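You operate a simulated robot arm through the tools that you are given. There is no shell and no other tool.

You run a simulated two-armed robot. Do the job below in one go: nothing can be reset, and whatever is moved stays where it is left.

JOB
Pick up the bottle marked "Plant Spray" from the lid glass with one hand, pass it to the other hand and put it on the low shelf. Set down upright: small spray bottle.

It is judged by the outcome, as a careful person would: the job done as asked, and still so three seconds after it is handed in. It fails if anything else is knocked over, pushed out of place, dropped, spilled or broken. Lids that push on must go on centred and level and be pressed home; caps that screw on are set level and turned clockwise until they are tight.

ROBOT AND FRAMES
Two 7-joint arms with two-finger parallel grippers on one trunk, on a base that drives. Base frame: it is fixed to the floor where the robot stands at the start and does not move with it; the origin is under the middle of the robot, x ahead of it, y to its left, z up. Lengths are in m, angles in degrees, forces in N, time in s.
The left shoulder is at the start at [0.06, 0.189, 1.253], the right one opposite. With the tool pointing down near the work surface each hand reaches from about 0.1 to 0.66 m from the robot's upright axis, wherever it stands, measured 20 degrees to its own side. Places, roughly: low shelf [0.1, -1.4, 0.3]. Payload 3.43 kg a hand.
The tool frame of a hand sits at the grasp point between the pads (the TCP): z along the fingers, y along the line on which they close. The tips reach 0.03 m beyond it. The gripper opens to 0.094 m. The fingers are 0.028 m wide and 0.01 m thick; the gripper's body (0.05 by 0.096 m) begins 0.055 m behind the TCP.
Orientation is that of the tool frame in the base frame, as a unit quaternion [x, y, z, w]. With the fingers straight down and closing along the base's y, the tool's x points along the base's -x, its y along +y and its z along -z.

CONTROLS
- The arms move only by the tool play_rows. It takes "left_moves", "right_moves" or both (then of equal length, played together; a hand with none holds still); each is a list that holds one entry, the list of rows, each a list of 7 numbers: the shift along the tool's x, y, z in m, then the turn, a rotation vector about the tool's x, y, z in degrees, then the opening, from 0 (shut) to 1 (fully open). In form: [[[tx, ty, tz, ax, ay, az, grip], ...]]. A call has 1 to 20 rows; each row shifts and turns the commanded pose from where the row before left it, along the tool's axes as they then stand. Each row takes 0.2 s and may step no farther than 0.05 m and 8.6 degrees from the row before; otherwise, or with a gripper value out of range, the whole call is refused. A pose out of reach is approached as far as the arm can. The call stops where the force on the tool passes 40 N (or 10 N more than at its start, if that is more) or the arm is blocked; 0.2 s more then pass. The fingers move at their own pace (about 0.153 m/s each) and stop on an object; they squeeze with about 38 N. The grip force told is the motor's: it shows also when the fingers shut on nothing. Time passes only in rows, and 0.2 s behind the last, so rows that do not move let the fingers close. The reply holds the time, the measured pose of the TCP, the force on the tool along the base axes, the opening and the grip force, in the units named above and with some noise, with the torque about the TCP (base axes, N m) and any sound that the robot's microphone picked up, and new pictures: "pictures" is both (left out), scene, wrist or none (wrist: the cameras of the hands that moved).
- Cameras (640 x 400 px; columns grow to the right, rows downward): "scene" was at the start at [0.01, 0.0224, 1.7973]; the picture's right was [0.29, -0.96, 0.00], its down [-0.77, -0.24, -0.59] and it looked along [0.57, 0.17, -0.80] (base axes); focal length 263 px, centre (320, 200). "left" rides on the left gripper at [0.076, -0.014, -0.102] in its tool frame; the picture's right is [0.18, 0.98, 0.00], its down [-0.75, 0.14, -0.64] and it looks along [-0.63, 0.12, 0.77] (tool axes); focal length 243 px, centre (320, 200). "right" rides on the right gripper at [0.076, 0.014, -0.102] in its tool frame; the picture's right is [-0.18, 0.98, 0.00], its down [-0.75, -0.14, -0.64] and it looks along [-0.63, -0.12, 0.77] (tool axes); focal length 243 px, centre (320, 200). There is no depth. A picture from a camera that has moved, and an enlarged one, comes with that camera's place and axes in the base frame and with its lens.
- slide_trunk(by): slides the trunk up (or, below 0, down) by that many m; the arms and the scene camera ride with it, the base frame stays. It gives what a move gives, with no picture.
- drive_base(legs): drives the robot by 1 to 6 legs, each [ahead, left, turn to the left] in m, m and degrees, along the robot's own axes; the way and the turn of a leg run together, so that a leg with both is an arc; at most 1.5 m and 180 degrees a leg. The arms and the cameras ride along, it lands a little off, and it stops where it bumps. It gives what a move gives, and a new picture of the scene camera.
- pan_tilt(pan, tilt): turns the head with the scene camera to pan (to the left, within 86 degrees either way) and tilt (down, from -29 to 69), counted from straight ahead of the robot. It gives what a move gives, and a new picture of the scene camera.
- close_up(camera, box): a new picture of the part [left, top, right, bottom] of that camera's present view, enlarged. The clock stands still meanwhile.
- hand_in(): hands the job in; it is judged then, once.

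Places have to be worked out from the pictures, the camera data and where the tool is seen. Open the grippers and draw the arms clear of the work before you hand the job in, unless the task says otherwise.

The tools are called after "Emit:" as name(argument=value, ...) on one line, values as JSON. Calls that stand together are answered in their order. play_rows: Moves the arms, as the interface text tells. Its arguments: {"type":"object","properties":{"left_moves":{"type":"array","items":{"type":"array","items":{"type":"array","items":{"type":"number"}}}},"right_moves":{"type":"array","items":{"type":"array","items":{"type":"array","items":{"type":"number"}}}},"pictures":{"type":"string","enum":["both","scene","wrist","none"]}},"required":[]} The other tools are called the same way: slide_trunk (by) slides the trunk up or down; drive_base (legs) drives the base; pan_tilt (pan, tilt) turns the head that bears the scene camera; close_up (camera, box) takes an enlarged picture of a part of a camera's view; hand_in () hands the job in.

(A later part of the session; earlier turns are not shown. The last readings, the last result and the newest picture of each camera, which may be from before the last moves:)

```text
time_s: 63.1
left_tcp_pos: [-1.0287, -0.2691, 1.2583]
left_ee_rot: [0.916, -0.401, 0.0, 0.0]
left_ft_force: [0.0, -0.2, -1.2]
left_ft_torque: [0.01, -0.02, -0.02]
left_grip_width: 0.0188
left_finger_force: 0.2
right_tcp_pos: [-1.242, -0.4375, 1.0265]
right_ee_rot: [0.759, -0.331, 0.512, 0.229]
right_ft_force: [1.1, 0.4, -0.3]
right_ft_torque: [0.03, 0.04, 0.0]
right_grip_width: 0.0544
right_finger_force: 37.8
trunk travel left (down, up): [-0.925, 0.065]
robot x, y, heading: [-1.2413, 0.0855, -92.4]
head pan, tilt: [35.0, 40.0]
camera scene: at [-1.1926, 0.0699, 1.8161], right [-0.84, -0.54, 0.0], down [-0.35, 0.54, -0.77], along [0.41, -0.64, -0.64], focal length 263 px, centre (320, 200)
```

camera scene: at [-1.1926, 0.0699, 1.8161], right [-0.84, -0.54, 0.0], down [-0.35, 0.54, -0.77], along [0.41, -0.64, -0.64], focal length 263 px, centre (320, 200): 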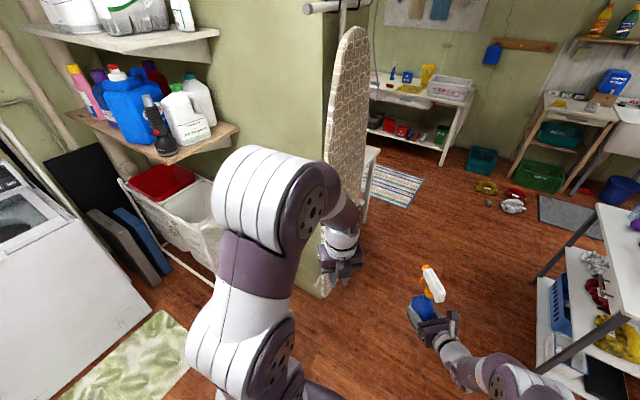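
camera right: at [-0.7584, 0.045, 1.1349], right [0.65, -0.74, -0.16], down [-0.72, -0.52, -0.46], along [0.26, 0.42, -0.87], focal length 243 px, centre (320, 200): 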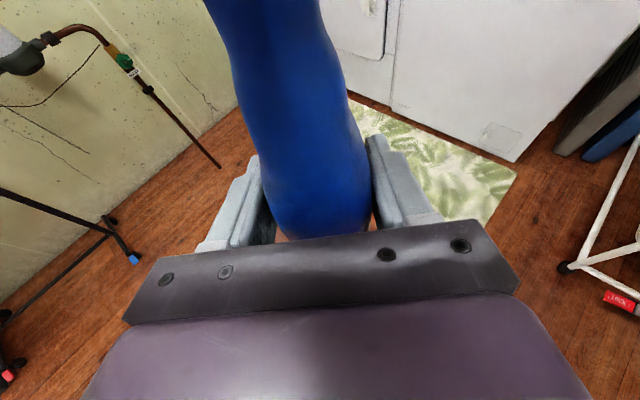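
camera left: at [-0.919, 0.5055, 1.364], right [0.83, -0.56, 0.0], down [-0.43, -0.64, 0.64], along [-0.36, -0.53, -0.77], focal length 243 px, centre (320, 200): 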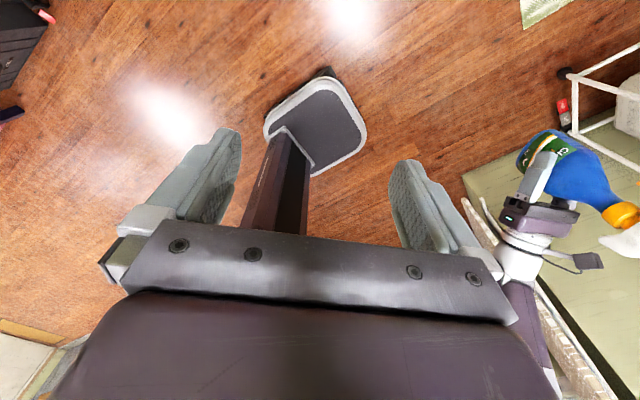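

The gap is x from −0.70 (board) to −1.96 (cart); I centre at x≈−1.38 and drive ahead into the next room, then look.

Emit:
drive_base(legs=[[0, -0.13, 2.4], [1.2, 0, 0]])

Emit:
pan_tilt(pan=50, tilt=40)

Emit:
pan_tilt(pan=0, tilt=45)

```text
time_s: 70.1
left_tcp_pos: [-1.1492, -1.4596, 1.2591]
left_ee_rot: [0.922, -0.387, -0.001, 0.0]
left_ft_force: [0.0, -0.2, 0.4]
left_ft_torque: [0.03, 0.0, -0.01]
left_grip_width: 0.0186
left_finger_force: 0.1
right_tcp_pos: [-1.3596, -1.6362, 1.0273]
right_ee_rot: [0.764, -0.318, 0.517, 0.22]
right_ft_force: [-0.2, -0.6, -0.3]
right_ft_torque: [0.03, 0.02, 0.01]
right_grip_width: 0.0543
right_finger_force: 37.9
trunk travel left (down, up): [-0.925, 0.065]
robot x, y, heading: [-1.3754, -1.1177, -90.9]
head pan, tilt: [35.0, 40.0]
camera scene: at [-1.3247, -1.1257, 1.8161], right [-0.82, -0.57, 0.0], down [-0.36, 0.53, -0.77], along [0.43, -0.63, -0.64], focal length 263 px, centre (320, 200)
```

scene: 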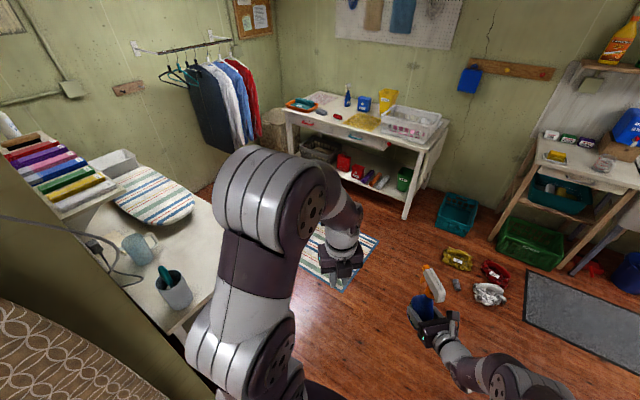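

```text
time_s: 70.8
left_tcp_pos: [-1.1495, -1.4598, 1.2571]
left_ee_rot: [0.922, -0.387, 0.0, 0.0]
left_ft_force: [0.2, -0.9, -0.2]
left_ft_torque: [-0.04, -0.03, 0.0]
left_grip_width: 0.019
left_finger_force: 0.1
right_tcp_pos: [-1.3589, -1.6349, 1.0272]
right_ee_rot: [0.764, -0.319, 0.516, 0.22]
right_ft_force: [-0.4, -0.9, -0.7]
right_ft_torque: [0.04, 0.04, 0.0]
right_grip_width: 0.0545
right_finger_force: 37.9
trunk travel left (down, up): [-0.925, 0.065]
robot x, y, heading: [-1.3716, -1.1147, -90.4]
head pan, tilt: [50.0, 40.0]
camera scene: at [-1.3083, -1.1119, 1.8161], right [-0.65, -0.76, 0.0], down [-0.49, 0.42, -0.77], along [0.58, -0.5, -0.64], focal length 263 px, centre (320, 200)
```

scene: 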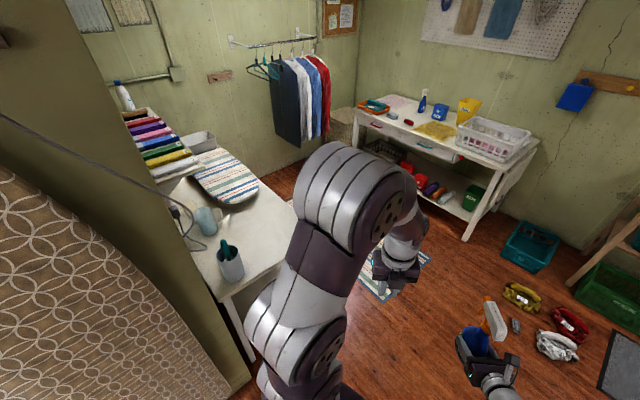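

```text
time_s: 72.0
left_tcp_pos: [-1.1492, -1.4593, 1.2588]
left_ee_rot: [0.922, -0.387, 0.0, 0.0]
left_ft_force: [0.4, 0.3, 0.4]
left_ft_torque: [0.04, 0.0, 0.01]
left_grip_width: 0.0189
left_finger_force: 0.1
right_tcp_pos: [-1.3598, -1.6352, 1.0263]
right_ee_rot: [0.763, -0.319, 0.516, 0.221]
right_ft_force: [0.8, 0.1, -0.1]
right_ft_torque: [0.08, 0.04, -0.03]
right_grip_width: 0.0544
right_finger_force: 38.0
trunk travel left (down, up): [-0.925, 0.065]
robot x, y, heading: [-1.3745, -1.1184, -90.4]
head pan, tilt: [0.0, 45.0]
camera scene: at [-1.3735, -1.1377, 1.8088], right [-1.0, 0.01, 0.0], down [0.0, 0.71, -0.71], along [0.0, -0.71, -0.71], focal length 263 px, centre (320, 200)
```

scene: 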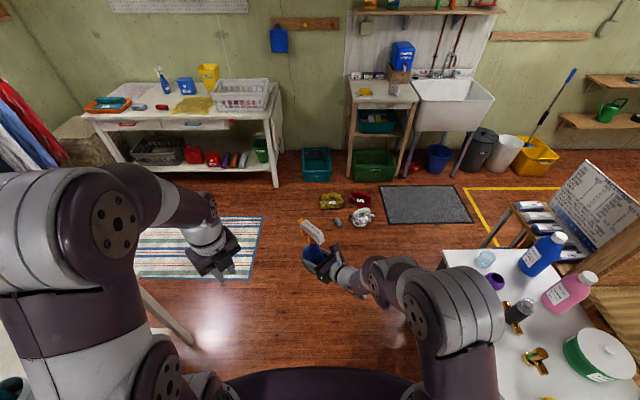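

The near white table (corner leg ≈(-0.54, -1.75)) with its low shelf is to my left. I drive on to y≈-2.1, clear of the cloths on the floor, then turn left to face the table's front (+y).

Emit:
drive_base(legs=[[0.98, 0, 0], [0, 0, 90]])

Emit:
pan_tilt(pan=20, tilt=40)

Emit:
pan_tilt(pan=-30, tilt=50)

```text
time_s: 81.0
left_tcp_pos: [-1.0393, -1.8756, 1.2582]
left_ee_rot: [0.923, 0.384, 0.001, 0.0]
left_ft_force: [-1.0, 0.3, 0.1]
left_ft_torque: [0.0, 0.02, 0.03]
left_grip_width: 0.0187
left_finger_force: 0.1
right_tcp_pos: [-0.8611, -2.083, 1.0274]
right_ee_rot: [0.764, 0.319, 0.52, -0.212]
right_ft_force: [-0.2, -0.4, -0.1]
right_ft_torque: [-0.02, 0.03, 0.01]
right_grip_width: 0.0541
right_finger_force: 38.0
trunk travel left (down, up): [-0.925, 0.065]
robot x, y, heading: [-1.38, -2.1016, 0.1]
head pan, tilt: [0.0, 45.0]
camera scene: at [-1.358, -2.1009, 1.8088], right [0.0, -1.0, 0.0], down [-0.71, 0.0, -0.71], along [0.71, 0.0, -0.71], focal length 263 px, centre (320, 200)
```

scene: 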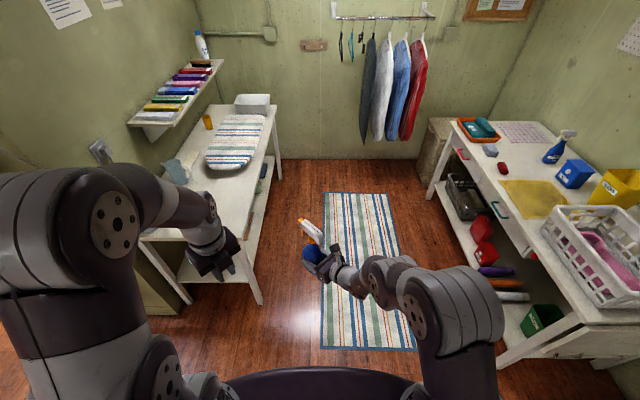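

```text
time_s: 81.8
left_tcp_pos: [-1.0384, -1.8744, 1.2587]
left_ee_rot: [0.923, 0.384, 0.0, -0.001]
left_ft_force: [1.2, 0.1, 0.3]
left_ft_torque: [0.0, 0.02, -0.02]
left_grip_width: 0.0187
left_finger_force: 0.1
right_tcp_pos: [-0.8599, -2.0812, 1.0271]
right_ee_rot: [0.764, 0.319, 0.519, -0.211]
right_ft_force: [0.0, -1.2, 0.5]
right_ft_torque: [-0.05, 0.0, -0.02]
right_grip_width: 0.0542
right_finger_force: 37.8
trunk travel left (down, up): [-0.925, 0.065]
robot x, y, heading: [-1.3776, -2.0985, 0.4]
head pan, tilt: [20.0, 40.0]
camera scene: at [-1.3596, -2.0716, 1.8161], right [0.34, -0.94, 0.0], down [-0.6, -0.22, -0.77], along [0.72, 0.26, -0.64], focal length 263 px, centre (320, 200)
```

scene: 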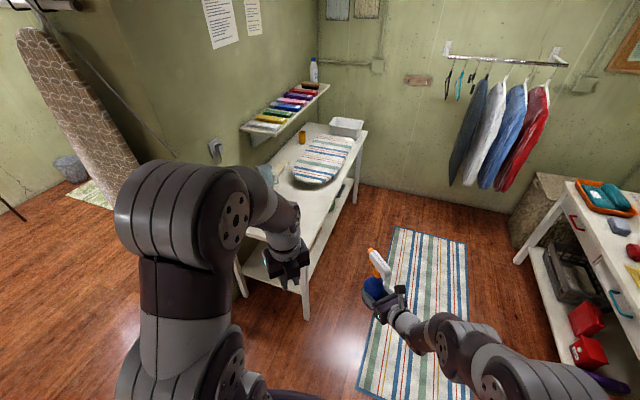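

```text
time_s: 83.0
left_tcp_pos: [-1.0389, -1.8741, 1.2585]
left_ee_rot: [0.923, 0.385, 0.0, 0.001]
left_ft_force: [-0.6, -0.5, 0.1]
left_ft_torque: [0.01, -0.01, 0.01]
left_grip_width: 0.0187
left_finger_force: 0.0
right_tcp_pos: [-0.861, -2.0822, 1.0275]
right_ee_rot: [0.765, 0.318, 0.519, -0.211]
right_ft_force: [0.2, 0.0, 0.5]
right_ft_torque: [-0.06, 0.0, -0.01]
right_grip_width: 0.0542
right_finger_force: 37.5
trunk travel left (down, up): [-0.925, 0.065]
robot x, y, heading: [-1.3779, -2.0992, 0.1]
head pan, tilt: [-30.0, 50.0]
camera scene: at [-1.3725, -2.1391, 1.8019], right [-0.5, -0.87, 0.0], down [-0.67, 0.38, -0.64], along [0.56, -0.32, -0.77], focal length 263 px, centre (320, 200)
```

scene: 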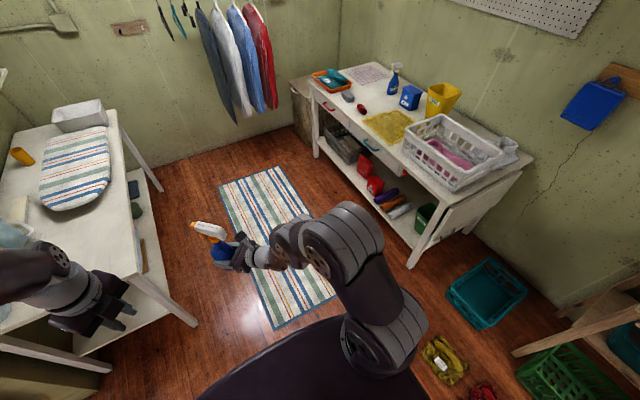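

The white table lies along y≈-1.18 to -1.68, x from -0.56 on, with a low shelf open at the front (toward −y). I zoom in on the shelf to see what stands on it and how high it is.

Emit:
pan_tilt(pan=5, tilt=45)

Emit:
close_up(camera="scene", box=[160, 90, 360, 320])

```text
time_s: 84.0
left_tcp_pos: [-1.0391, -1.8752, 1.2593]
left_ee_rot: [0.923, 0.384, 0.0, 0.0]
left_ft_force: [1.3, 0.8, -0.4]
left_ft_torque: [0.02, 0.0, 0.0]
left_grip_width: 0.0189
left_finger_force: 0.1
right_tcp_pos: [-0.8613, -2.0818, 1.0267]
right_ee_rot: [0.764, 0.319, 0.519, -0.211]
right_ft_force: [-0.5, 0.3, 0.2]
right_ft_torque: [-0.07, 0.06, 0.0]
right_grip_width: 0.0546
right_finger_force: 38.0
trunk travel left (down, up): [-0.925, 0.065]
robot x, y, heading: [-1.3805, -2.1011, 0.3]
head pan, tilt: [5.0, 45.0]
camera scene: at [-1.3584, -2.0937, 1.8088], right [0.09, -1.0, 0.0], down [-0.7, -0.06, -0.71], along [0.7, 0.06, -0.71], focal length 263 px, centre (320, 200)
```

scene: 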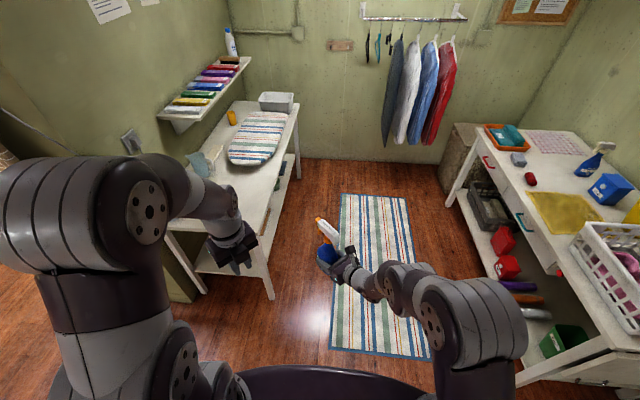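

```text
1.74 times, centred on (260, 205) of scene
camera zoom: at [-1.3584, -2.0937, 1.8088], right [0.09, -1.0, 0.0], down [-0.7, -0.06, -0.71], along [0.7, 0.06, -0.71], focal length 458 px, centre (424, 191)
```

zoom: 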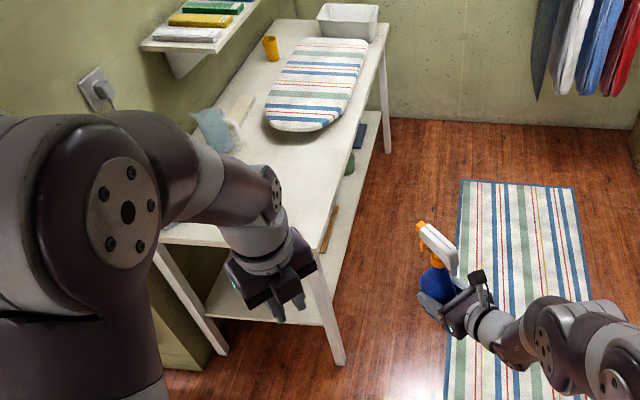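

The shelf is at z≈0.30 under a tabletop at ≈0.75, and its near end (x≈-0.5…-0.2) looks free. I drive to (-0.38, -2.37) and turn left to face it.

Emit:
drive_base(legs=[[1.0, -0.28, 0], [0, 0, 90]])

Emit:
pan_tilt(pan=0, tilt=50)

```text
time_s: 93.1
left_tcp_pos: [-0.6266, -2.0403, 1.2583]
left_ee_rot: [0.382, 0.924, 0.0, 0.0]
left_ft_force: [0.6, 0.1, -0.4]
left_ft_torque: [0.02, 0.01, -0.04]
left_grip_width: 0.0189
left_finger_force: 0.1
right_tcp_pos: [-0.4194, -1.8623, 1.027]
right_ee_rot: [0.315, 0.766, 0.218, -0.517]
right_ft_force: [0.2, -0.4, 0.9]
right_ft_torque: [-0.06, -0.03, 0.0]
right_grip_width: 0.0542
right_finger_force: 37.8
trunk travel left (down, up): [-0.925, 0.065]
robot x, y, heading: [-0.4008, -2.3858, 90.1]
head pan, tilt: [5.0, 45.0]
camera scene: at [-0.4083, -2.3591, 1.8088], right [1.0, 0.09, 0.0], down [0.06, -0.7, -0.71], along [-0.06, 0.7, -0.71], focal length 263 px, centre (320, 200)
```

scene: 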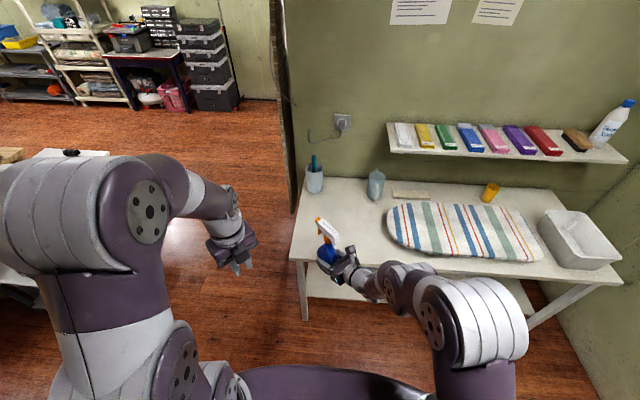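

```text
time_s: 93.8
left_tcp_pos: [-0.6273, -2.0393, 1.2581]
left_ee_rot: [0.383, 0.924, 0.0, 0.0]
left_ft_force: [-0.6, -0.1, -0.1]
left_ft_torque: [-0.01, -0.04, 0.0]
left_grip_width: 0.0189
left_finger_force: 0.0
right_tcp_pos: [-0.4186, -1.8613, 1.0264]
right_ee_rot: [0.315, 0.765, 0.218, -0.517]
right_ft_force: [-0.2, -0.2, 0.9]
right_ft_torque: [-0.06, -0.02, -0.01]
right_grip_width: 0.054
right_finger_force: 37.9
trunk travel left (down, up): [-0.925, 0.065]
robot x, y, heading: [-0.4, -2.379, 90.1]
head pan, tilt: [0.0, 50.0]
camera scene: at [-0.4014, -2.3631, 1.8019], right [1.0, 0.0, 0.0], down [0.0, -0.77, -0.64], along [0.0, 0.64, -0.77], focal length 263 px, centre (320, 200)
```

scene: 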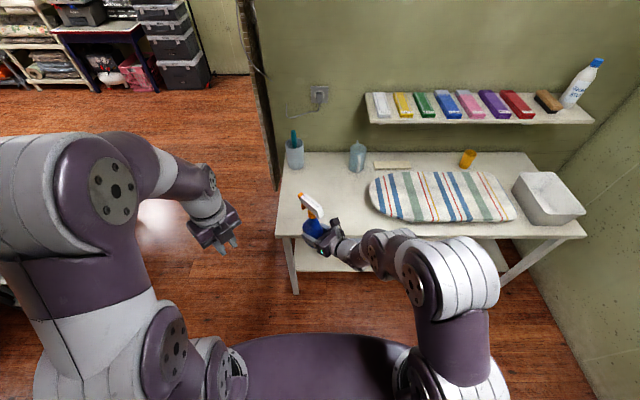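

I'm squarely in front of the table (front edge y≈-1.71, left leg x≈-0.57). While still high, I swing the right hand to point forward and shift it right, away from the leg.

Emit:
play_rows(right_moves=[[[0, 0.035, 0, -6.98, 0, 2.75, 0], [0, 0.035, 0, -6.98, 0, 2.75, 0], [0, 0.035, 0, -6.98, 0, 2.75, 0], [0, 0.035, 0, -6.98, 0, 2.75, 0], [0, 0, 0, -6.98, 0, 2.75, 0], [0, 0, 0, -6.98, 0, 2.75, 0]]], pictures="both")

```text
time_s: 95.2
left_tcp_pos: [-0.627, -2.0404, 1.2595]
left_ee_rot: [0.383, 0.924, 0.0, 0.0]
left_ft_force: [0.4, 0.7, 0.3]
left_ft_torque: [0.01, 0.01, 0.01]
left_grip_width: 0.0188
left_finger_force: 0.1
right_tcp_pos: [-0.2942, -1.7749, 1.0253]
right_ee_rot: [0.501, 0.659, 0.343, -0.445]
right_ft_force: [0.4, 0.2, -4.7]
right_ft_torque: [-0.02, -0.02, 0.01]
right_grip_width: 0.054
right_finger_force: 38.4
right hand out of reach, approached as far as the arm can: row 4, 5, 6
trunk travel left (down, up): [-0.925, 0.065]
robot x, y, heading: [-0.3997, -2.3824, 89.9]
head pan, tilt: [0.0, 50.0]
camera scene: at [-0.402, -2.3636, 1.8019], right [1.0, 0.0, 0.0], down [0.0, -0.77, -0.64], along [0.0, 0.64, -0.77], focal length 263 px, centre (320, 200)
camera right: at [-0.2641, -1.8365, 1.1338], right [0.97, 0.19, -0.17], down [0.1, -0.88, -0.46], along [-0.24, 0.43, -0.87], focal length 243 px, centre (320, 200)
```

scene: 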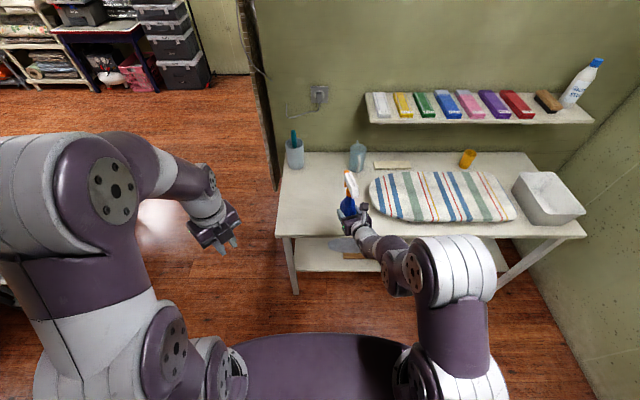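
right: 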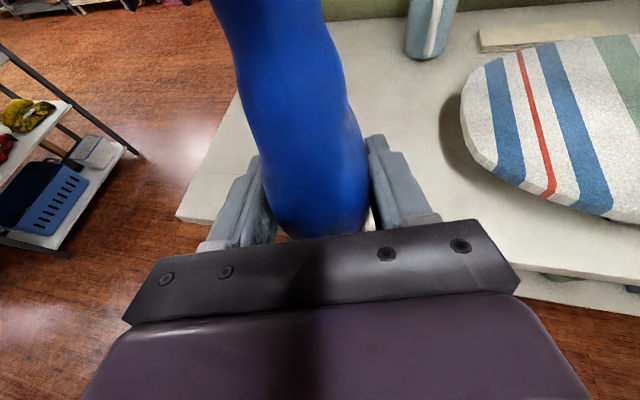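

The hand now points forward (still holding the bottle upright, 4.7 N). It's too close to the table edge to lower here, so I back up 0.15 m and slide the trunk down.

Emit:
drive_base(legs=[[-0.15, 0, 0]])

Emit:
slide_trunk(by=-0.4)

Emit:
pan_tilt(pan=0, tilt=40)

```text
time_s: 96.5
left_tcp_pos: [-0.6256, -2.1863, 1.2576]
left_ee_rot: [0.382, 0.924, -0.001, 0.001]
left_ft_force: [1.3, -0.3, -0.1]
left_ft_torque: [0.0, 0.01, 0.01]
left_grip_width: 0.0189
left_finger_force: 0.1
right_tcp_pos: [-0.2948, -1.9242, 1.0261]
right_ee_rot: [0.501, 0.659, 0.342, -0.444]
right_ft_force: [-0.5, 1.2, -5.2]
right_ft_torque: [-0.07, -0.02, 0.01]
right_grip_width: 0.0539
right_finger_force: 37.9
trunk travel left (down, up): [-0.925, 0.065]
robot x, y, heading: [-0.4022, -2.5297, 90.0]
head pan, tilt: [0.0, 50.0]
camera scene: at [-0.4009, -2.5095, 1.8018], right [1.0, 0.0, 0.0], down [0.0, -0.77, -0.64], along [0.0, 0.64, -0.77], focal length 263 px, centre (320, 200)
```

scene: 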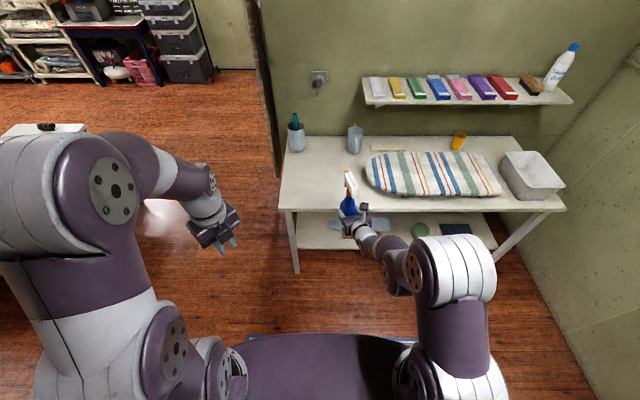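

```text
time_s: 100.4
left_tcp_pos: [-0.6251, -2.1909, 0.8584]
left_ee_rot: [0.383, 0.924, -0.001, 0.0]
left_ft_force: [1.3, -0.3, 0.0]
left_ft_torque: [0.01, 0.01, 0.02]
left_grip_width: 0.0189
left_finger_force: 0.1
right_tcp_pos: [-0.2945, -1.9259, 0.627]
right_ee_rot: [0.501, 0.658, 0.344, -0.445]
right_ft_force: [-0.2, -0.4, -5.2]
right_ft_torque: [-0.03, -0.03, 0.0]
right_grip_width: 0.0542
right_finger_force: 37.7
trunk travel left (down, up): [-0.525, 0.465]
robot x, y, heading: [-0.4019, -2.5297, 89.8]
head pan, tilt: [0.0, 50.0]
```

```text
time_s: 101.1
left_tcp_pos: [-0.6266, -2.1907, 0.8585]
left_ee_rot: [0.382, 0.924, 0.0, 0.0]
left_ft_force: [0.9, 0.7, 0.4]
left_ft_torque: [0.02, -0.05, 0.04]
left_grip_width: 0.0188
left_finger_force: 0.1
right_tcp_pos: [-0.295, -1.9237, 0.6273]
right_ee_rot: [0.5, 0.659, 0.343, -0.445]
right_ft_force: [0.2, -1.4, -5.0]
right_ft_torque: [-0.06, -0.06, -0.03]
right_grip_width: 0.0541
right_finger_force: 37.8
trunk travel left (down, up): [-0.525, 0.465]
robot x, y, heading: [-0.4002, -2.5329, 90.0]
head pan, tilt: [0.0, 40.0]
camera scene: at [-0.4011, -2.5053, 1.416], right [1.0, 0.0, 0.0], down [0.0, -0.64, -0.77], along [0.0, 0.77, -0.64], focal length 263 px, centre (320, 200)
```

scene: 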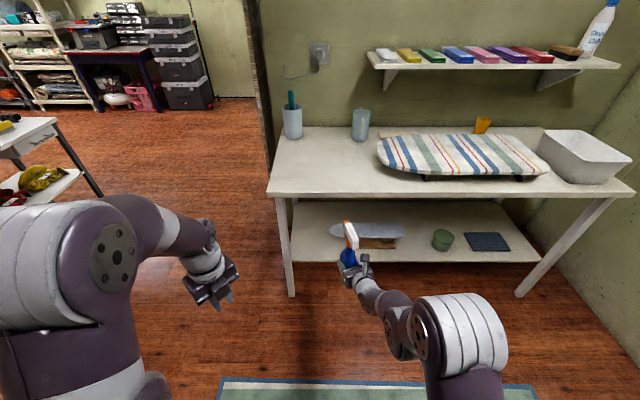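

The low shelf is in view: a sleeve-board with a wooden brush, a green pot and a dark cloth stand on it. I zoom in to measure the free space.

Emit:
close_up(camera="scene", box=[265, 170, 545, 310])

```text
2.29 times, centred on (405, 240) of scene
camera zoom: at [-0.4011, -2.5053, 1.416], right [1.0, 0.0, 0.0], down [0.0, -0.64, -0.77], along [0.0, 0.77, -0.64], focal length 602 px, centre (126, 109)
```

zoom: 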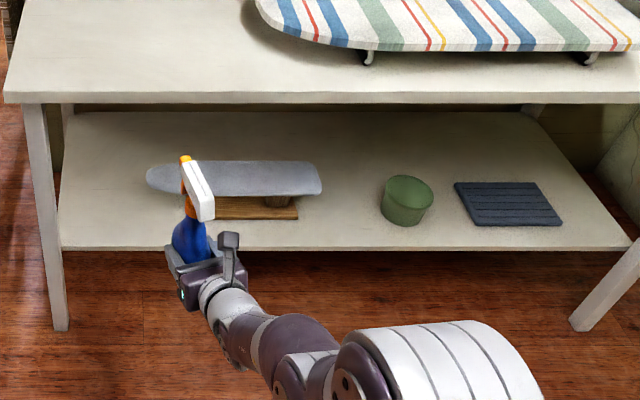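

Free space: left end of the shelf, between the leg (x≈-0.57) and the sleeve-board tip (x≈-0.35); I'll set the bottle at about (-0.45, -1.56). I shift left 0.155 m and lower the trunk so the bottle base is ~4 cm above shelf height.

Emit:
drive_base(legs=[[0, 0.155, 0]])

Emit:
slide_trunk(by=-0.222)

Emit:
pan_tilt(pan=-8, tilt=30)

Emit:
close_up(camera="scene", box=[220, 150, 460, 300])

```text
time_s: 102.5
left_tcp_pos: [-0.7815, -2.1906, 0.8589]
left_ee_rot: [0.383, 0.924, -0.001, 0.001]
left_ft_force: [0.1, 0.4, -0.6]
left_ft_torque: [0.03, 0.02, -0.01]
left_grip_width: 0.019
left_finger_force: 0.0
right_tcp_pos: [-0.45, -1.9249, 0.6273]
right_ee_rot: [0.5, 0.659, 0.343, -0.445]
right_ft_force: [-0.6, 0.2, -5.2]
right_ft_torque: [-0.09, 0.01, -0.04]
right_grip_width: 0.0543
right_finger_force: 38.2
trunk travel left (down, up): [-0.525, 0.465]
robot x, y, heading: [-0.5514, -2.5301, 89.9]
head pan, tilt: [0.0, 40.0]
camera scene: at [-0.5571, -2.5053, 1.4161], right [1.0, 0.0, 0.0], down [0.0, -0.64, -0.77], along [0.0, 0.77, -0.64], focal length 263 px, centre (320, 200)
```

scene: 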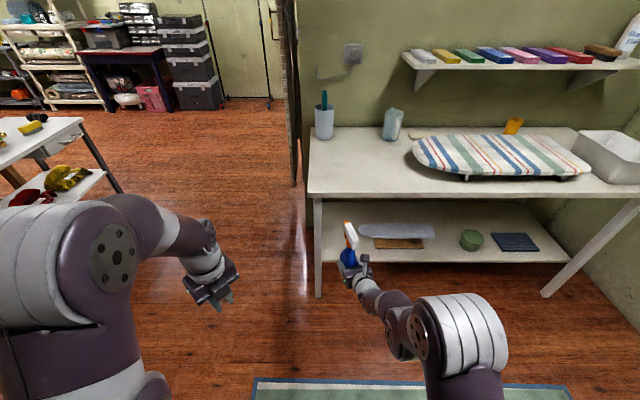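

```text
time_s: 104.8
left_tcp_pos: [-0.7804, -2.1897, 0.636]
left_ee_rot: [0.384, 0.924, 0.0, 0.0]
left_ft_force: [0.5, -0.4, -0.6]
left_ft_torque: [0.01, 0.01, 0.0]
left_grip_width: 0.0189
left_finger_force: 0.0
right_tcp_pos: [-0.4475, -1.9251, 0.4043]
right_ee_rot: [0.501, 0.658, 0.344, -0.445]
right_ft_force: [1.2, -1.0, -5.4]
right_ft_torque: [-0.04, -0.04, 0.03]
right_grip_width: 0.0541
right_finger_force: 37.7
trunk travel left (down, up): [-0.303, 0.687]
robot x, y, heading: [-0.5565, -2.5302, 89.7]
head pan, tilt: [0.0, 40.0]
```

```text
time_s: 105.5
left_tcp_pos: [-0.7803, -2.1902, 0.6372]
left_ee_rot: [0.383, 0.924, 0.0, 0.0]
left_ft_force: [0.2, -0.6, 0.8]
left_ft_torque: [0.0, 0.0, -0.02]
left_grip_width: 0.0189
left_finger_force: 0.1
right_tcp_pos: [-0.4493, -1.9244, 0.4038]
right_ee_rot: [0.501, 0.658, 0.343, -0.445]
right_ft_force: [-0.2, 0.2, -5.3]
right_ft_torque: [-0.05, -0.03, -0.01]
right_grip_width: 0.0538
right_finger_force: 37.8
trunk travel left (down, up): [-0.303, 0.687]
robot x, y, heading: [-0.5577, -2.5342, 89.7]
head pan, tilt: [-8.0, 30.0]
camera scene: at [-0.5429, -2.5009, 1.2094], right [0.99, -0.14, 0.0], down [-0.07, -0.5, -0.87], along [0.12, 0.86, -0.5], focal length 263 px, centre (320, 200)
```

scene: 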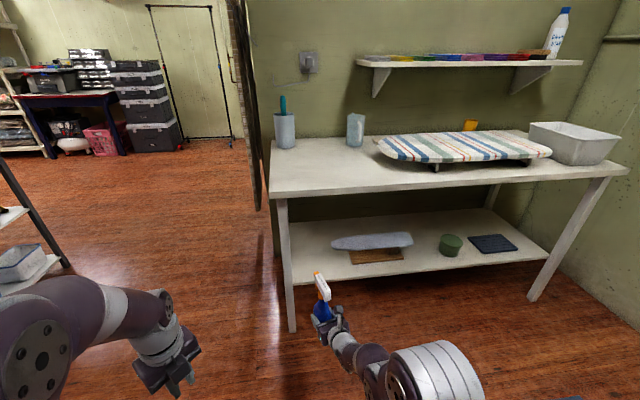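

```text
2.67 times, centred on (340, 225) of scene
camera zoom: at [-0.5429, -2.5009, 1.2094], right [0.99, -0.14, 0.0], down [-0.07, -0.5, -0.87], along [0.12, 0.86, -0.5], focal length 702 px, centre (267, 133)
```

zoom: 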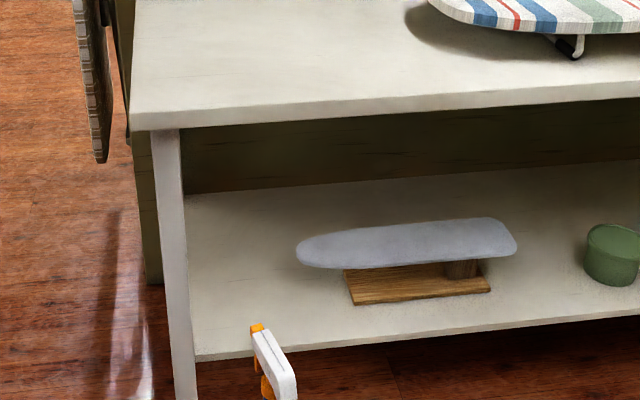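

The spot is clear. I drive ahead 0.25 m first, then check clearances before the final approach under the tabletop.

Emit:
drive_base(legs=[[0.25, 0, 0.3]])

Emit:
close_up(camera="scene", box=[240, 200, 500, 380])

Emit:
close_up(camera="right", box=[0, 0, 640, 400])

```text
time_s: 107.4
left_tcp_pos: [-0.7814, -1.937, 0.6359]
left_ee_rot: [0.383, 0.924, -0.001, 0.0]
left_ft_force: [-0.3, -0.3, -0.6]
left_ft_torque: [0.04, -0.02, 0.01]
left_grip_width: 0.0187
left_finger_force: 0.0
right_tcp_pos: [-0.4485, -1.6736, 0.4038]
right_ee_rot: [0.5, 0.658, 0.343, -0.446]
right_ft_force: [-0.1, 0.4, -5.1]
right_ft_torque: [-0.08, -0.03, 0.0]
right_grip_width: 0.0539
right_finger_force: 38.0
trunk travel left (down, up): [-0.303, 0.687]
robot x, y, heading: [-0.5544, -2.278, 90.1]
head pan, tilt: [-8.0, 30.0]
camera scene: at [-0.5429, -2.2481, 1.2094], right [0.99, -0.14, 0.0], down [-0.07, -0.5, -0.87], along [0.12, 0.86, -0.5], focal length 263 px, centre (320, 200)
```

scene: 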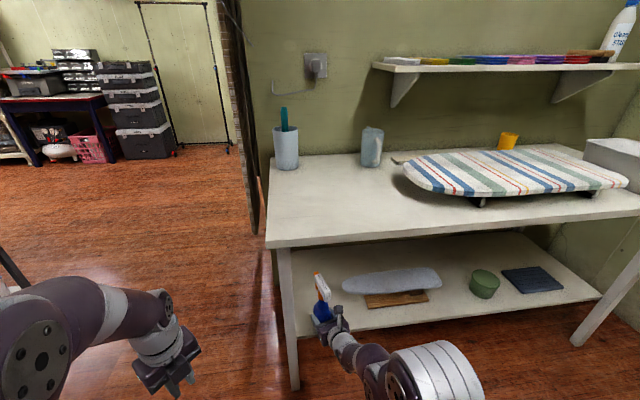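

```text
2.22 times, centred on (370, 290) of scene
camera zoom: at [-0.5429, -2.2481, 1.2094], right [0.99, -0.14, 0.0], down [-0.07, -0.5, -0.87], along [0.12, 0.86, -0.5], focal length 585 px, centre (209, 0)
```

zoom: 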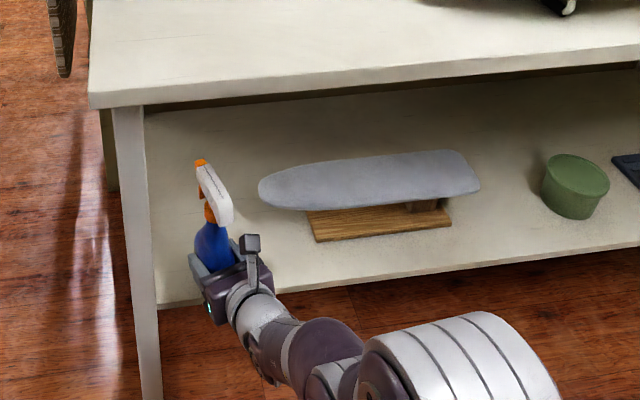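

```text
1.00 times, centred on (320, 200) of right (not enlarged: the box is as wide or as high as the picture)
camera zoom: at [-0.4177, -1.7341, 0.5114], right [0.97, 0.19, -0.17], down [0.1, -0.88, -0.46], along [-0.24, 0.43, -0.87], focal length 243 px, centre (320, 200)
```

zoom: 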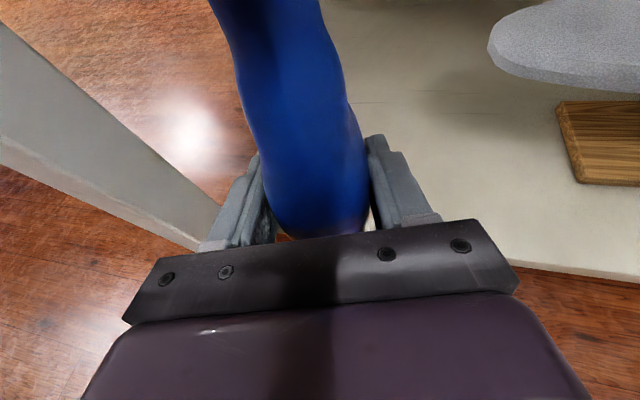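

Clearances look good: leg inner face x≈-0.54, sleeve-board tip x≈-0.35, shelf edge y≈-1.667 at z≈0.30. I advance the last 0.125 m.

Emit:
drive_base(legs=[[0.125, 0, 0]])

Emit:
close_up(camera="scene", box=[240, 220, 500, 400])

Emit:
close_up(camera="right", box=[0, 0, 640, 400])

```text
time_s: 108.6
left_tcp_pos: [-0.7812, -1.8143, 0.637]
left_ee_rot: [0.383, 0.924, 0.0, 0.001]
left_ft_force: [1.0, 0.2, -0.7]
left_ft_torque: [0.0, 0.0, 0.01]
left_grip_width: 0.019
left_finger_force: 0.1
right_tcp_pos: [-0.4481, -1.5502, 0.4029]
right_ee_rot: [0.501, 0.659, 0.342, -0.445]
right_ft_force: [0.1, -0.5, -5.3]
right_ft_torque: [-0.05, 0.0, 0.0]
right_grip_width: 0.0542
right_finger_force: 38.0
trunk travel left (down, up): [-0.303, 0.687]
robot x, y, heading: [-0.5521, -2.1553, 89.9]
head pan, tilt: [-8.0, 30.0]
camera scene: at [-0.5429, -2.1242, 1.2094], right [0.99, -0.14, 0.0], down [-0.07, -0.5, -0.87], along [0.12, 0.86, -0.5], focal length 263 px, centre (320, 200)
```

scene: 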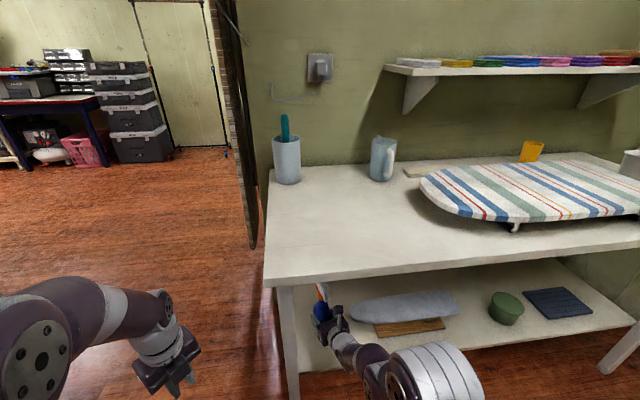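

```text
2.22 times, centred on (370, 310) of scene
camera zoom: at [-0.5429, -2.1242, 1.2094], right [0.99, -0.14, 0.0], down [-0.07, -0.5, -0.87], along [0.12, 0.86, -0.5], focal length 585 px, centre (209, -44)
```

zoom: 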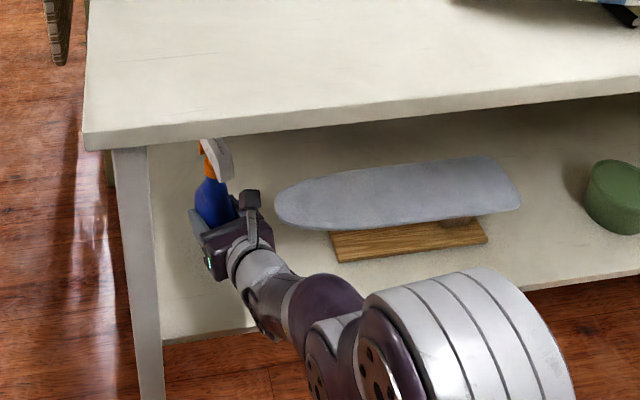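

```text
1.00 times, centred on (320, 200) of right (not enlarged: the box is as wide or as high as the picture)
camera zoom: at [-0.4173, -1.6105, 0.5111], right [0.97, 0.19, -0.17], down [0.1, -0.88, -0.46], along [-0.24, 0.43, -0.87], focal length 243 px, centre (320, 200)
```

zoom: 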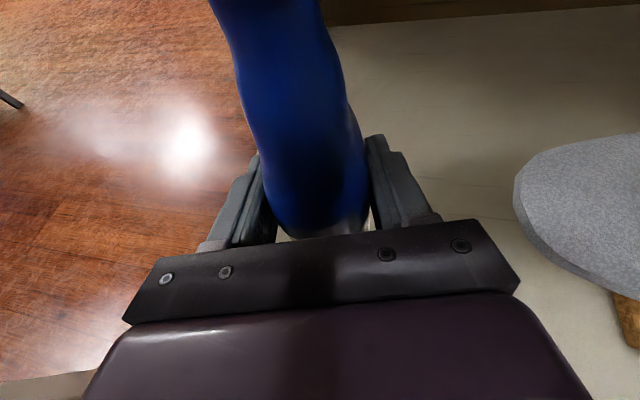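

The bottle hangs over the shelf at about (-0.45, -1.54), centred between the leg and the sleeve-board, 4–5 cm up. I lower it with the trunk in careful steps, watching the force.

Emit:
slide_trunk(by=-0.03)

Emit:
slide_trunk(by=-0.006)

Emit:
close_up(camera="right", box=[200, 120, 440, 270])

Emit:
close_up(camera="scene", box=[270, 260, 400, 370])

```text
time_s: 109.4
left_tcp_pos: [-0.7812, -1.8143, 0.6078]
left_ee_rot: [0.384, 0.923, 0.001, 0.0]
left_ft_force: [-0.2, -0.5, 0.5]
left_ft_torque: [-0.01, 0.01, -0.01]
left_grip_width: 0.0186
left_finger_force: 0.1
right_tcp_pos: [-0.4487, -1.5489, 0.3736]
right_ee_rot: [0.501, 0.658, 0.343, -0.445]
right_ft_force: [-0.3, -0.7, -5.6]
right_ft_torque: [-0.05, 0.0, 0.03]
right_grip_width: 0.0537
right_finger_force: 37.7
trunk travel left (down, up): [-0.273, 0.717]
robot x, y, heading: [-0.5568, -2.1577, 90.2]
head pan, tilt: [-8.0, 30.0]
```

```text
time_s: 109.9
left_tcp_pos: [-0.7803, -1.8153, 0.601]
left_ee_rot: [0.382, 0.924, 0.0, -0.001]
left_ft_force: [0.2, 0.0, -0.1]
left_ft_torque: [0.02, 0.02, 0.02]
left_grip_width: 0.0188
left_finger_force: 0.2
right_tcp_pos: [-0.4479, -1.55, 0.368]
right_ee_rot: [0.501, 0.659, 0.342, -0.445]
right_ft_force: [0.2, 0.3, -4.4]
right_ft_torque: [-0.06, -0.02, 0.0]
right_grip_width: 0.054
right_finger_force: 38.0
trunk travel left (down, up): [-0.267, 0.723]
robot x, y, heading: [-0.5527, -2.1555, 90.1]
head pan, tilt: [-8.0, 30.0]
```

```text
2.67 times, centred on (320, 195) of right
camera zoom: at [-0.4173, -1.6107, 0.4754], right [0.97, 0.19, -0.17], down [0.1, -0.88, -0.46], along [-0.24, 0.43, -0.87], focal length 647 px, centre (320, 213)
```

zoom: 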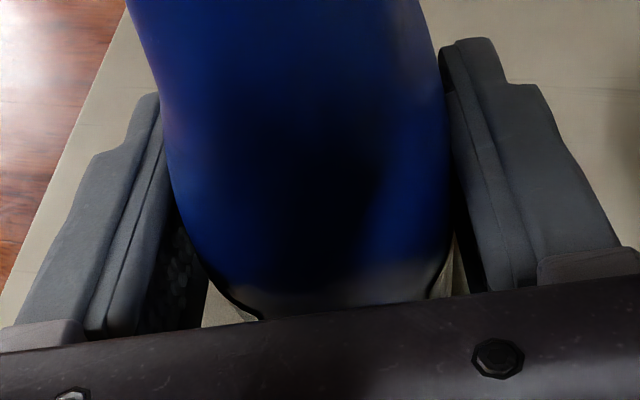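

```text
3.64 times, centred on (335, 315) of scene
camera zoom: at [-0.5429, -2.1249, 1.1734], right [0.99, -0.14, 0.0], down [-0.07, -0.5, -0.87], along [0.12, 0.86, -0.5], focal length 958 px, centre (266, -218)
```

zoom: 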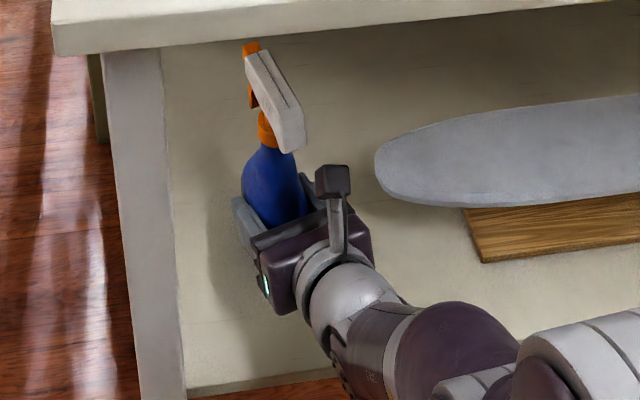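

No contact yet; the bottle is well over the shelf. I keep lowering in 4 mm steps.

Emit:
slide_trunk(by=-0.004)

Emit:
slide_trunk(by=-0.004)

```text
time_s: 110.5
left_tcp_pos: [-0.7803, -1.8162, 0.598]
left_ee_rot: [0.384, 0.924, -0.001, 0.0]
left_ft_force: [-0.1, 0.0, -0.2]
left_ft_torque: [0.0, 0.01, 0.01]
left_grip_width: 0.019
left_finger_force: 0.1
right_tcp_pos: [-0.4501, -1.5494, 0.3655]
right_ee_rot: [0.5, 0.658, 0.344, -0.446]
right_ft_force: [-0.2, -0.2, 6.2]
right_ft_torque: [-0.32, -0.11, 0.02]
right_grip_width: 0.0538
right_finger_force: 38.0
trunk travel left (down, up): [-0.263, 0.727]
robot x, y, heading: [-0.5534, -2.1564, 89.8]
head pan, tilt: [-8.0, 30.0]
```

```text
time_s: 111.0
left_tcp_pos: [-0.7806, -1.8164, 0.5933]
left_ee_rot: [0.383, 0.924, 0.001, -0.001]
left_ft_force: [0.6, -0.1, 0.4]
left_ft_torque: [0.02, 0.0, 0.03]
left_grip_width: 0.0187
left_finger_force: 0.0
right_tcp_pos: [-0.4492, -1.5482, 0.3654]
right_ee_rot: [0.498, 0.657, 0.346, -0.448]
right_ft_force: [0.6, 3.6, 23.7]
right_ft_torque: [-0.48, -0.28, 0.07]
right_grip_width: 0.0538
right_finger_force: 37.8
trunk travel left (down, up): [-0.259, 0.731]
robot x, y, heading: [-0.5466, -2.1558, 89.9]
head pan, tilt: [-8.0, 30.0]
```

Contact: the base touches at TCP z≈0.3655, and 24 N presses now. I ease the trunk up 3 mm so it stands lightly, then open the gripper gently.

Emit:
slide_trunk(by=0.003)

Emit:
play_rows(right_moves=[[[0, 0, 0, 0, 0, 0, 0.59], [0, 0, 0, 0, 0, 0, 0.62], [0, 0, 0, 0, 0, 0, 0.68], [0, 0, 0, 0, 0, 0, 0.75], [0, 0, 0, 0, 0, 0, 0.85], [0, 0, 0, 0, 0, 0, 0.85]]], pictures="both")

Emit:
close_up(camera="scene", box=[270, 260, 400, 370])

```text
time_s: 111.5
left_tcp_pos: [-0.7801, -1.8143, 0.5952]
left_ee_rot: [0.382, 0.924, 0.0, 0.001]
left_ft_force: [0.3, -1.5, -0.6]
left_ft_torque: [0.0, -0.01, -0.01]
left_grip_width: 0.0189
left_finger_force: 0.1
right_tcp_pos: [-0.4489, -1.5508, 0.3651]
right_ee_rot: [0.499, 0.658, 0.344, -0.446]
right_ft_force: [-1.0, 6.5, 17.5]
right_ft_torque: [0.52, 0.02, 0.06]
right_grip_width: 0.0543
right_finger_force: 37.7
trunk travel left (down, up): [-0.262, 0.728]
robot x, y, heading: [-0.5519, -2.1529, 90.2]
head pan, tilt: [-8.0, 30.0]
```

```text
time_s: 112.9
left_tcp_pos: [-0.7799, -1.8149, 0.5951]
left_ee_rot: [0.384, 0.923, 0.0, 0.0]
left_ft_force: [0.8, 0.5, 0.0]
left_ft_torque: [-0.02, 0.03, -0.02]
left_grip_width: 0.0187
left_finger_force: 0.0
right_tcp_pos: [-0.4491, -1.5505, 0.3634]
right_ee_rot: [0.501, 0.658, 0.343, -0.445]
right_ft_force: [0.4, 0.1, 0.3]
right_ft_torque: [0.02, 0.02, -0.02]
right_grip_width: 0.0796
right_finger_force: 0.1
trunk travel left (down, up): [-0.262, 0.728]
robot x, y, heading: [-0.5569, -2.1611, 90.3]
head pan, tilt: [-8.0, 30.0]
camera scene: at [-0.543, -2.1253, 1.1685], right [0.99, -0.14, 0.0], down [-0.07, -0.5, -0.87], along [0.12, 0.86, -0.5], focal length 263 px, centre (320, 200)
camera right: at [-0.4173, -1.6109, 0.4707], right [0.97, 0.19, -0.17], down [0.1, -0.88, -0.46], along [-0.24, 0.43, -0.87], focal length 243 px, centre (320, 200)
```

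scene: 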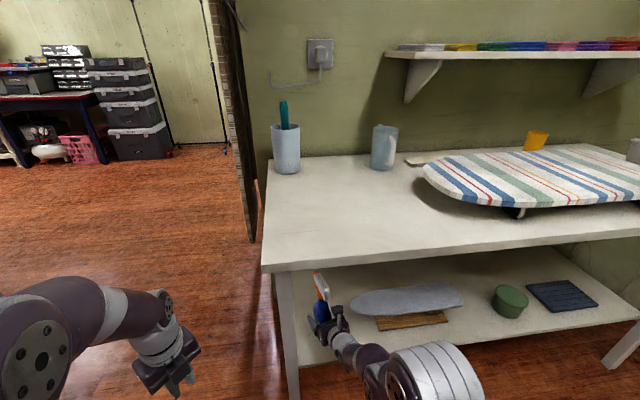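
right: 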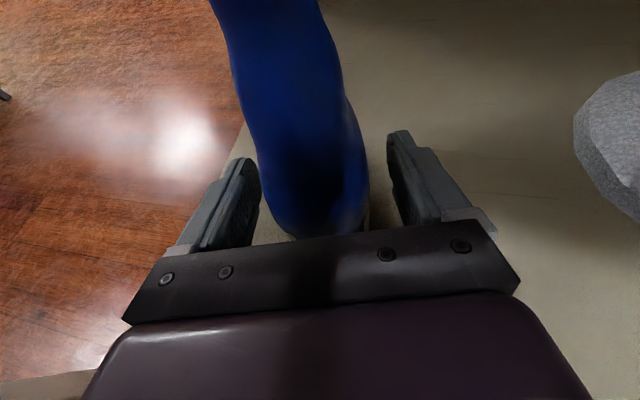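

```text
3.64 times, centred on (335, 315) of scene
camera zoom: at [-0.543, -2.1253, 1.1685], right [0.99, -0.14, 0.0], down [-0.07, -0.5, -0.87], along [0.12, 0.86, -0.5], focal length 958 px, centre (266, -218)
```

zoom: 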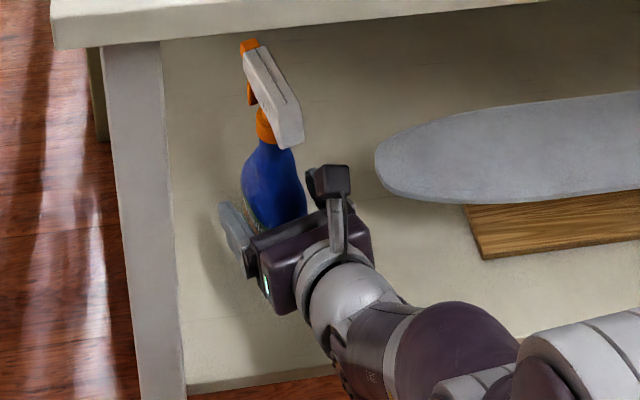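

The bottle stands freely on the shelf. I open fully and check the finger gaps before withdrawing along the finger direction.

Emit:
play_rows(right_moves=[[[0, 0, 0, 0, 0, 0, 1], [0, 0, 0, 0, 0, 0, 1]]], pictures="none")

Emit:
close_up(camera="right", box=[160, 100, 480, 300])

```text
time_s: 113.5
left_tcp_pos: [-0.781, -1.8149, 0.5977]
left_ee_rot: [0.382, 0.924, -0.001, 0.0]
left_ft_force: [0.0, 0.7, 0.5]
left_ft_torque: [0.0, 0.0, 0.01]
left_grip_width: 0.0186
left_finger_force: 0.0
right_tcp_pos: [-0.4487, -1.55, 0.3643]
right_ee_rot: [0.5, 0.658, 0.344, -0.446]
right_ft_force: [-0.6, 0.3, 0.4]
right_ft_torque: [0.0, -0.02, 0.0]
right_grip_width: 0.0941
right_finger_force: 0.0
trunk travel left (down, up): [-0.262, 0.728]
robot x, y, heading: [-0.5566, -2.1536, 90.1]
head pan, tilt: [-8.0, 30.0]
```

```text
2.00 times, centred on (320, 200) of right
camera zoom: at [-0.4173, -1.6109, 0.4708], right [0.97, 0.19, -0.17], down [0.1, -0.88, -0.46], along [-0.24, 0.43, -0.87], focal length 485 px, centre (320, 200)
```

zoom: 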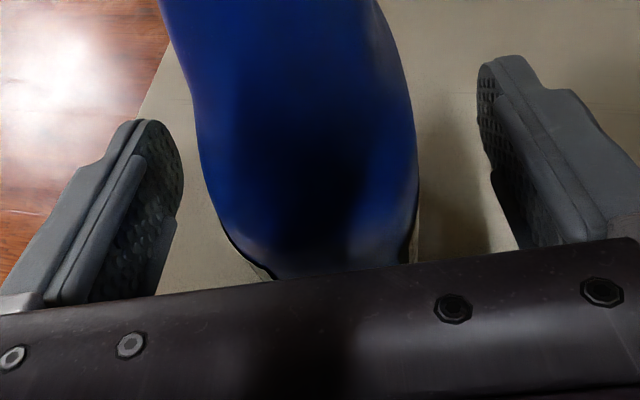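

Both gaps are ample. I drive the base back along the finger line so the hand slides straight off the bottle.

Emit:
drive_base(legs=[[-0.155, -0.042, 0]])

Emit:
close_up(camera="scene", box=[260, 230, 420, 350])

Emit:
close_up(camera="right", box=[0, 0, 640, 400])

```text
time_s: 114.9
left_tcp_pos: [-0.74, -1.9722, 0.5964]
left_ee_rot: [0.381, 0.925, 0.0, 0.001]
left_ft_force: [-0.4, -0.4, 0.2]
left_ft_torque: [0.03, -0.04, -0.01]
left_grip_width: 0.0191
left_finger_force: 0.0
right_tcp_pos: [-0.4074, -1.7062, 0.3636]
right_ee_rot: [0.498, 0.66, 0.341, -0.447]
right_ft_force: [-0.5, 0.3, 0.0]
right_ft_torque: [-0.02, -0.04, 0.01]
right_grip_width: 0.094
right_finger_force: 0.1
trunk travel left (down, up): [-0.262, 0.728]
robot x, y, heading: [-0.5138, -2.3117, 90.1]
head pan, tilt: [-8.0, 30.0]
camera scene: at [-0.501, -2.2816, 1.1685], right [0.99, -0.13, 0.0], down [-0.07, -0.5, -0.87], along [0.12, 0.86, -0.5], focal length 263 px, centre (320, 200)
```

scene: 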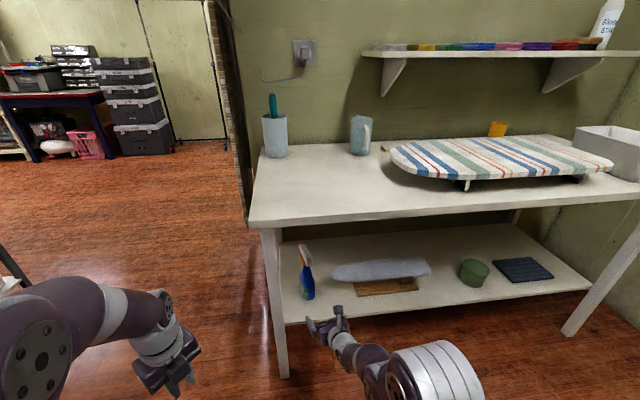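

```text
3.33 times, centred on (340, 290) of scene
camera zoom: at [-0.501, -2.2816, 1.1685], right [0.99, -0.13, 0.0], down [-0.07, -0.5, -0.87], along [0.12, 0.86, -0.5], focal length 878 px, centre (253, -100)
```

zoom: 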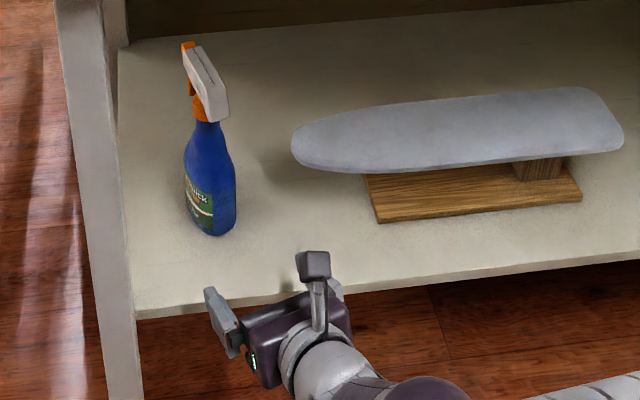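

```text
1.00 times, centred on (320, 200) of right (not enlarged: the box is as wide or as high as the picture)
camera zoom: at [-0.3779, -1.7664, 0.4709], right [0.97, 0.2, -0.17], down [0.1, -0.88, -0.46], along [-0.24, 0.43, -0.87], focal length 243 px, centre (320, 200)
```

zoom: 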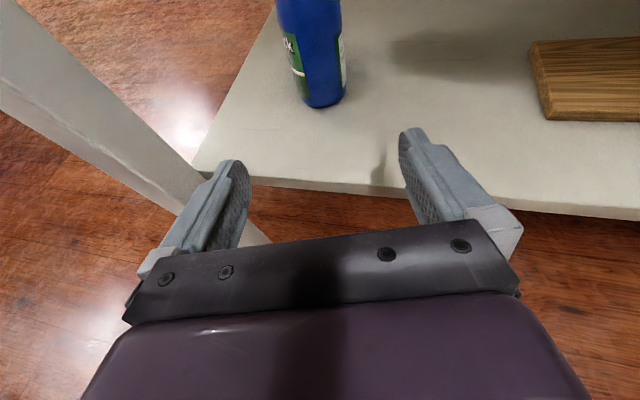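

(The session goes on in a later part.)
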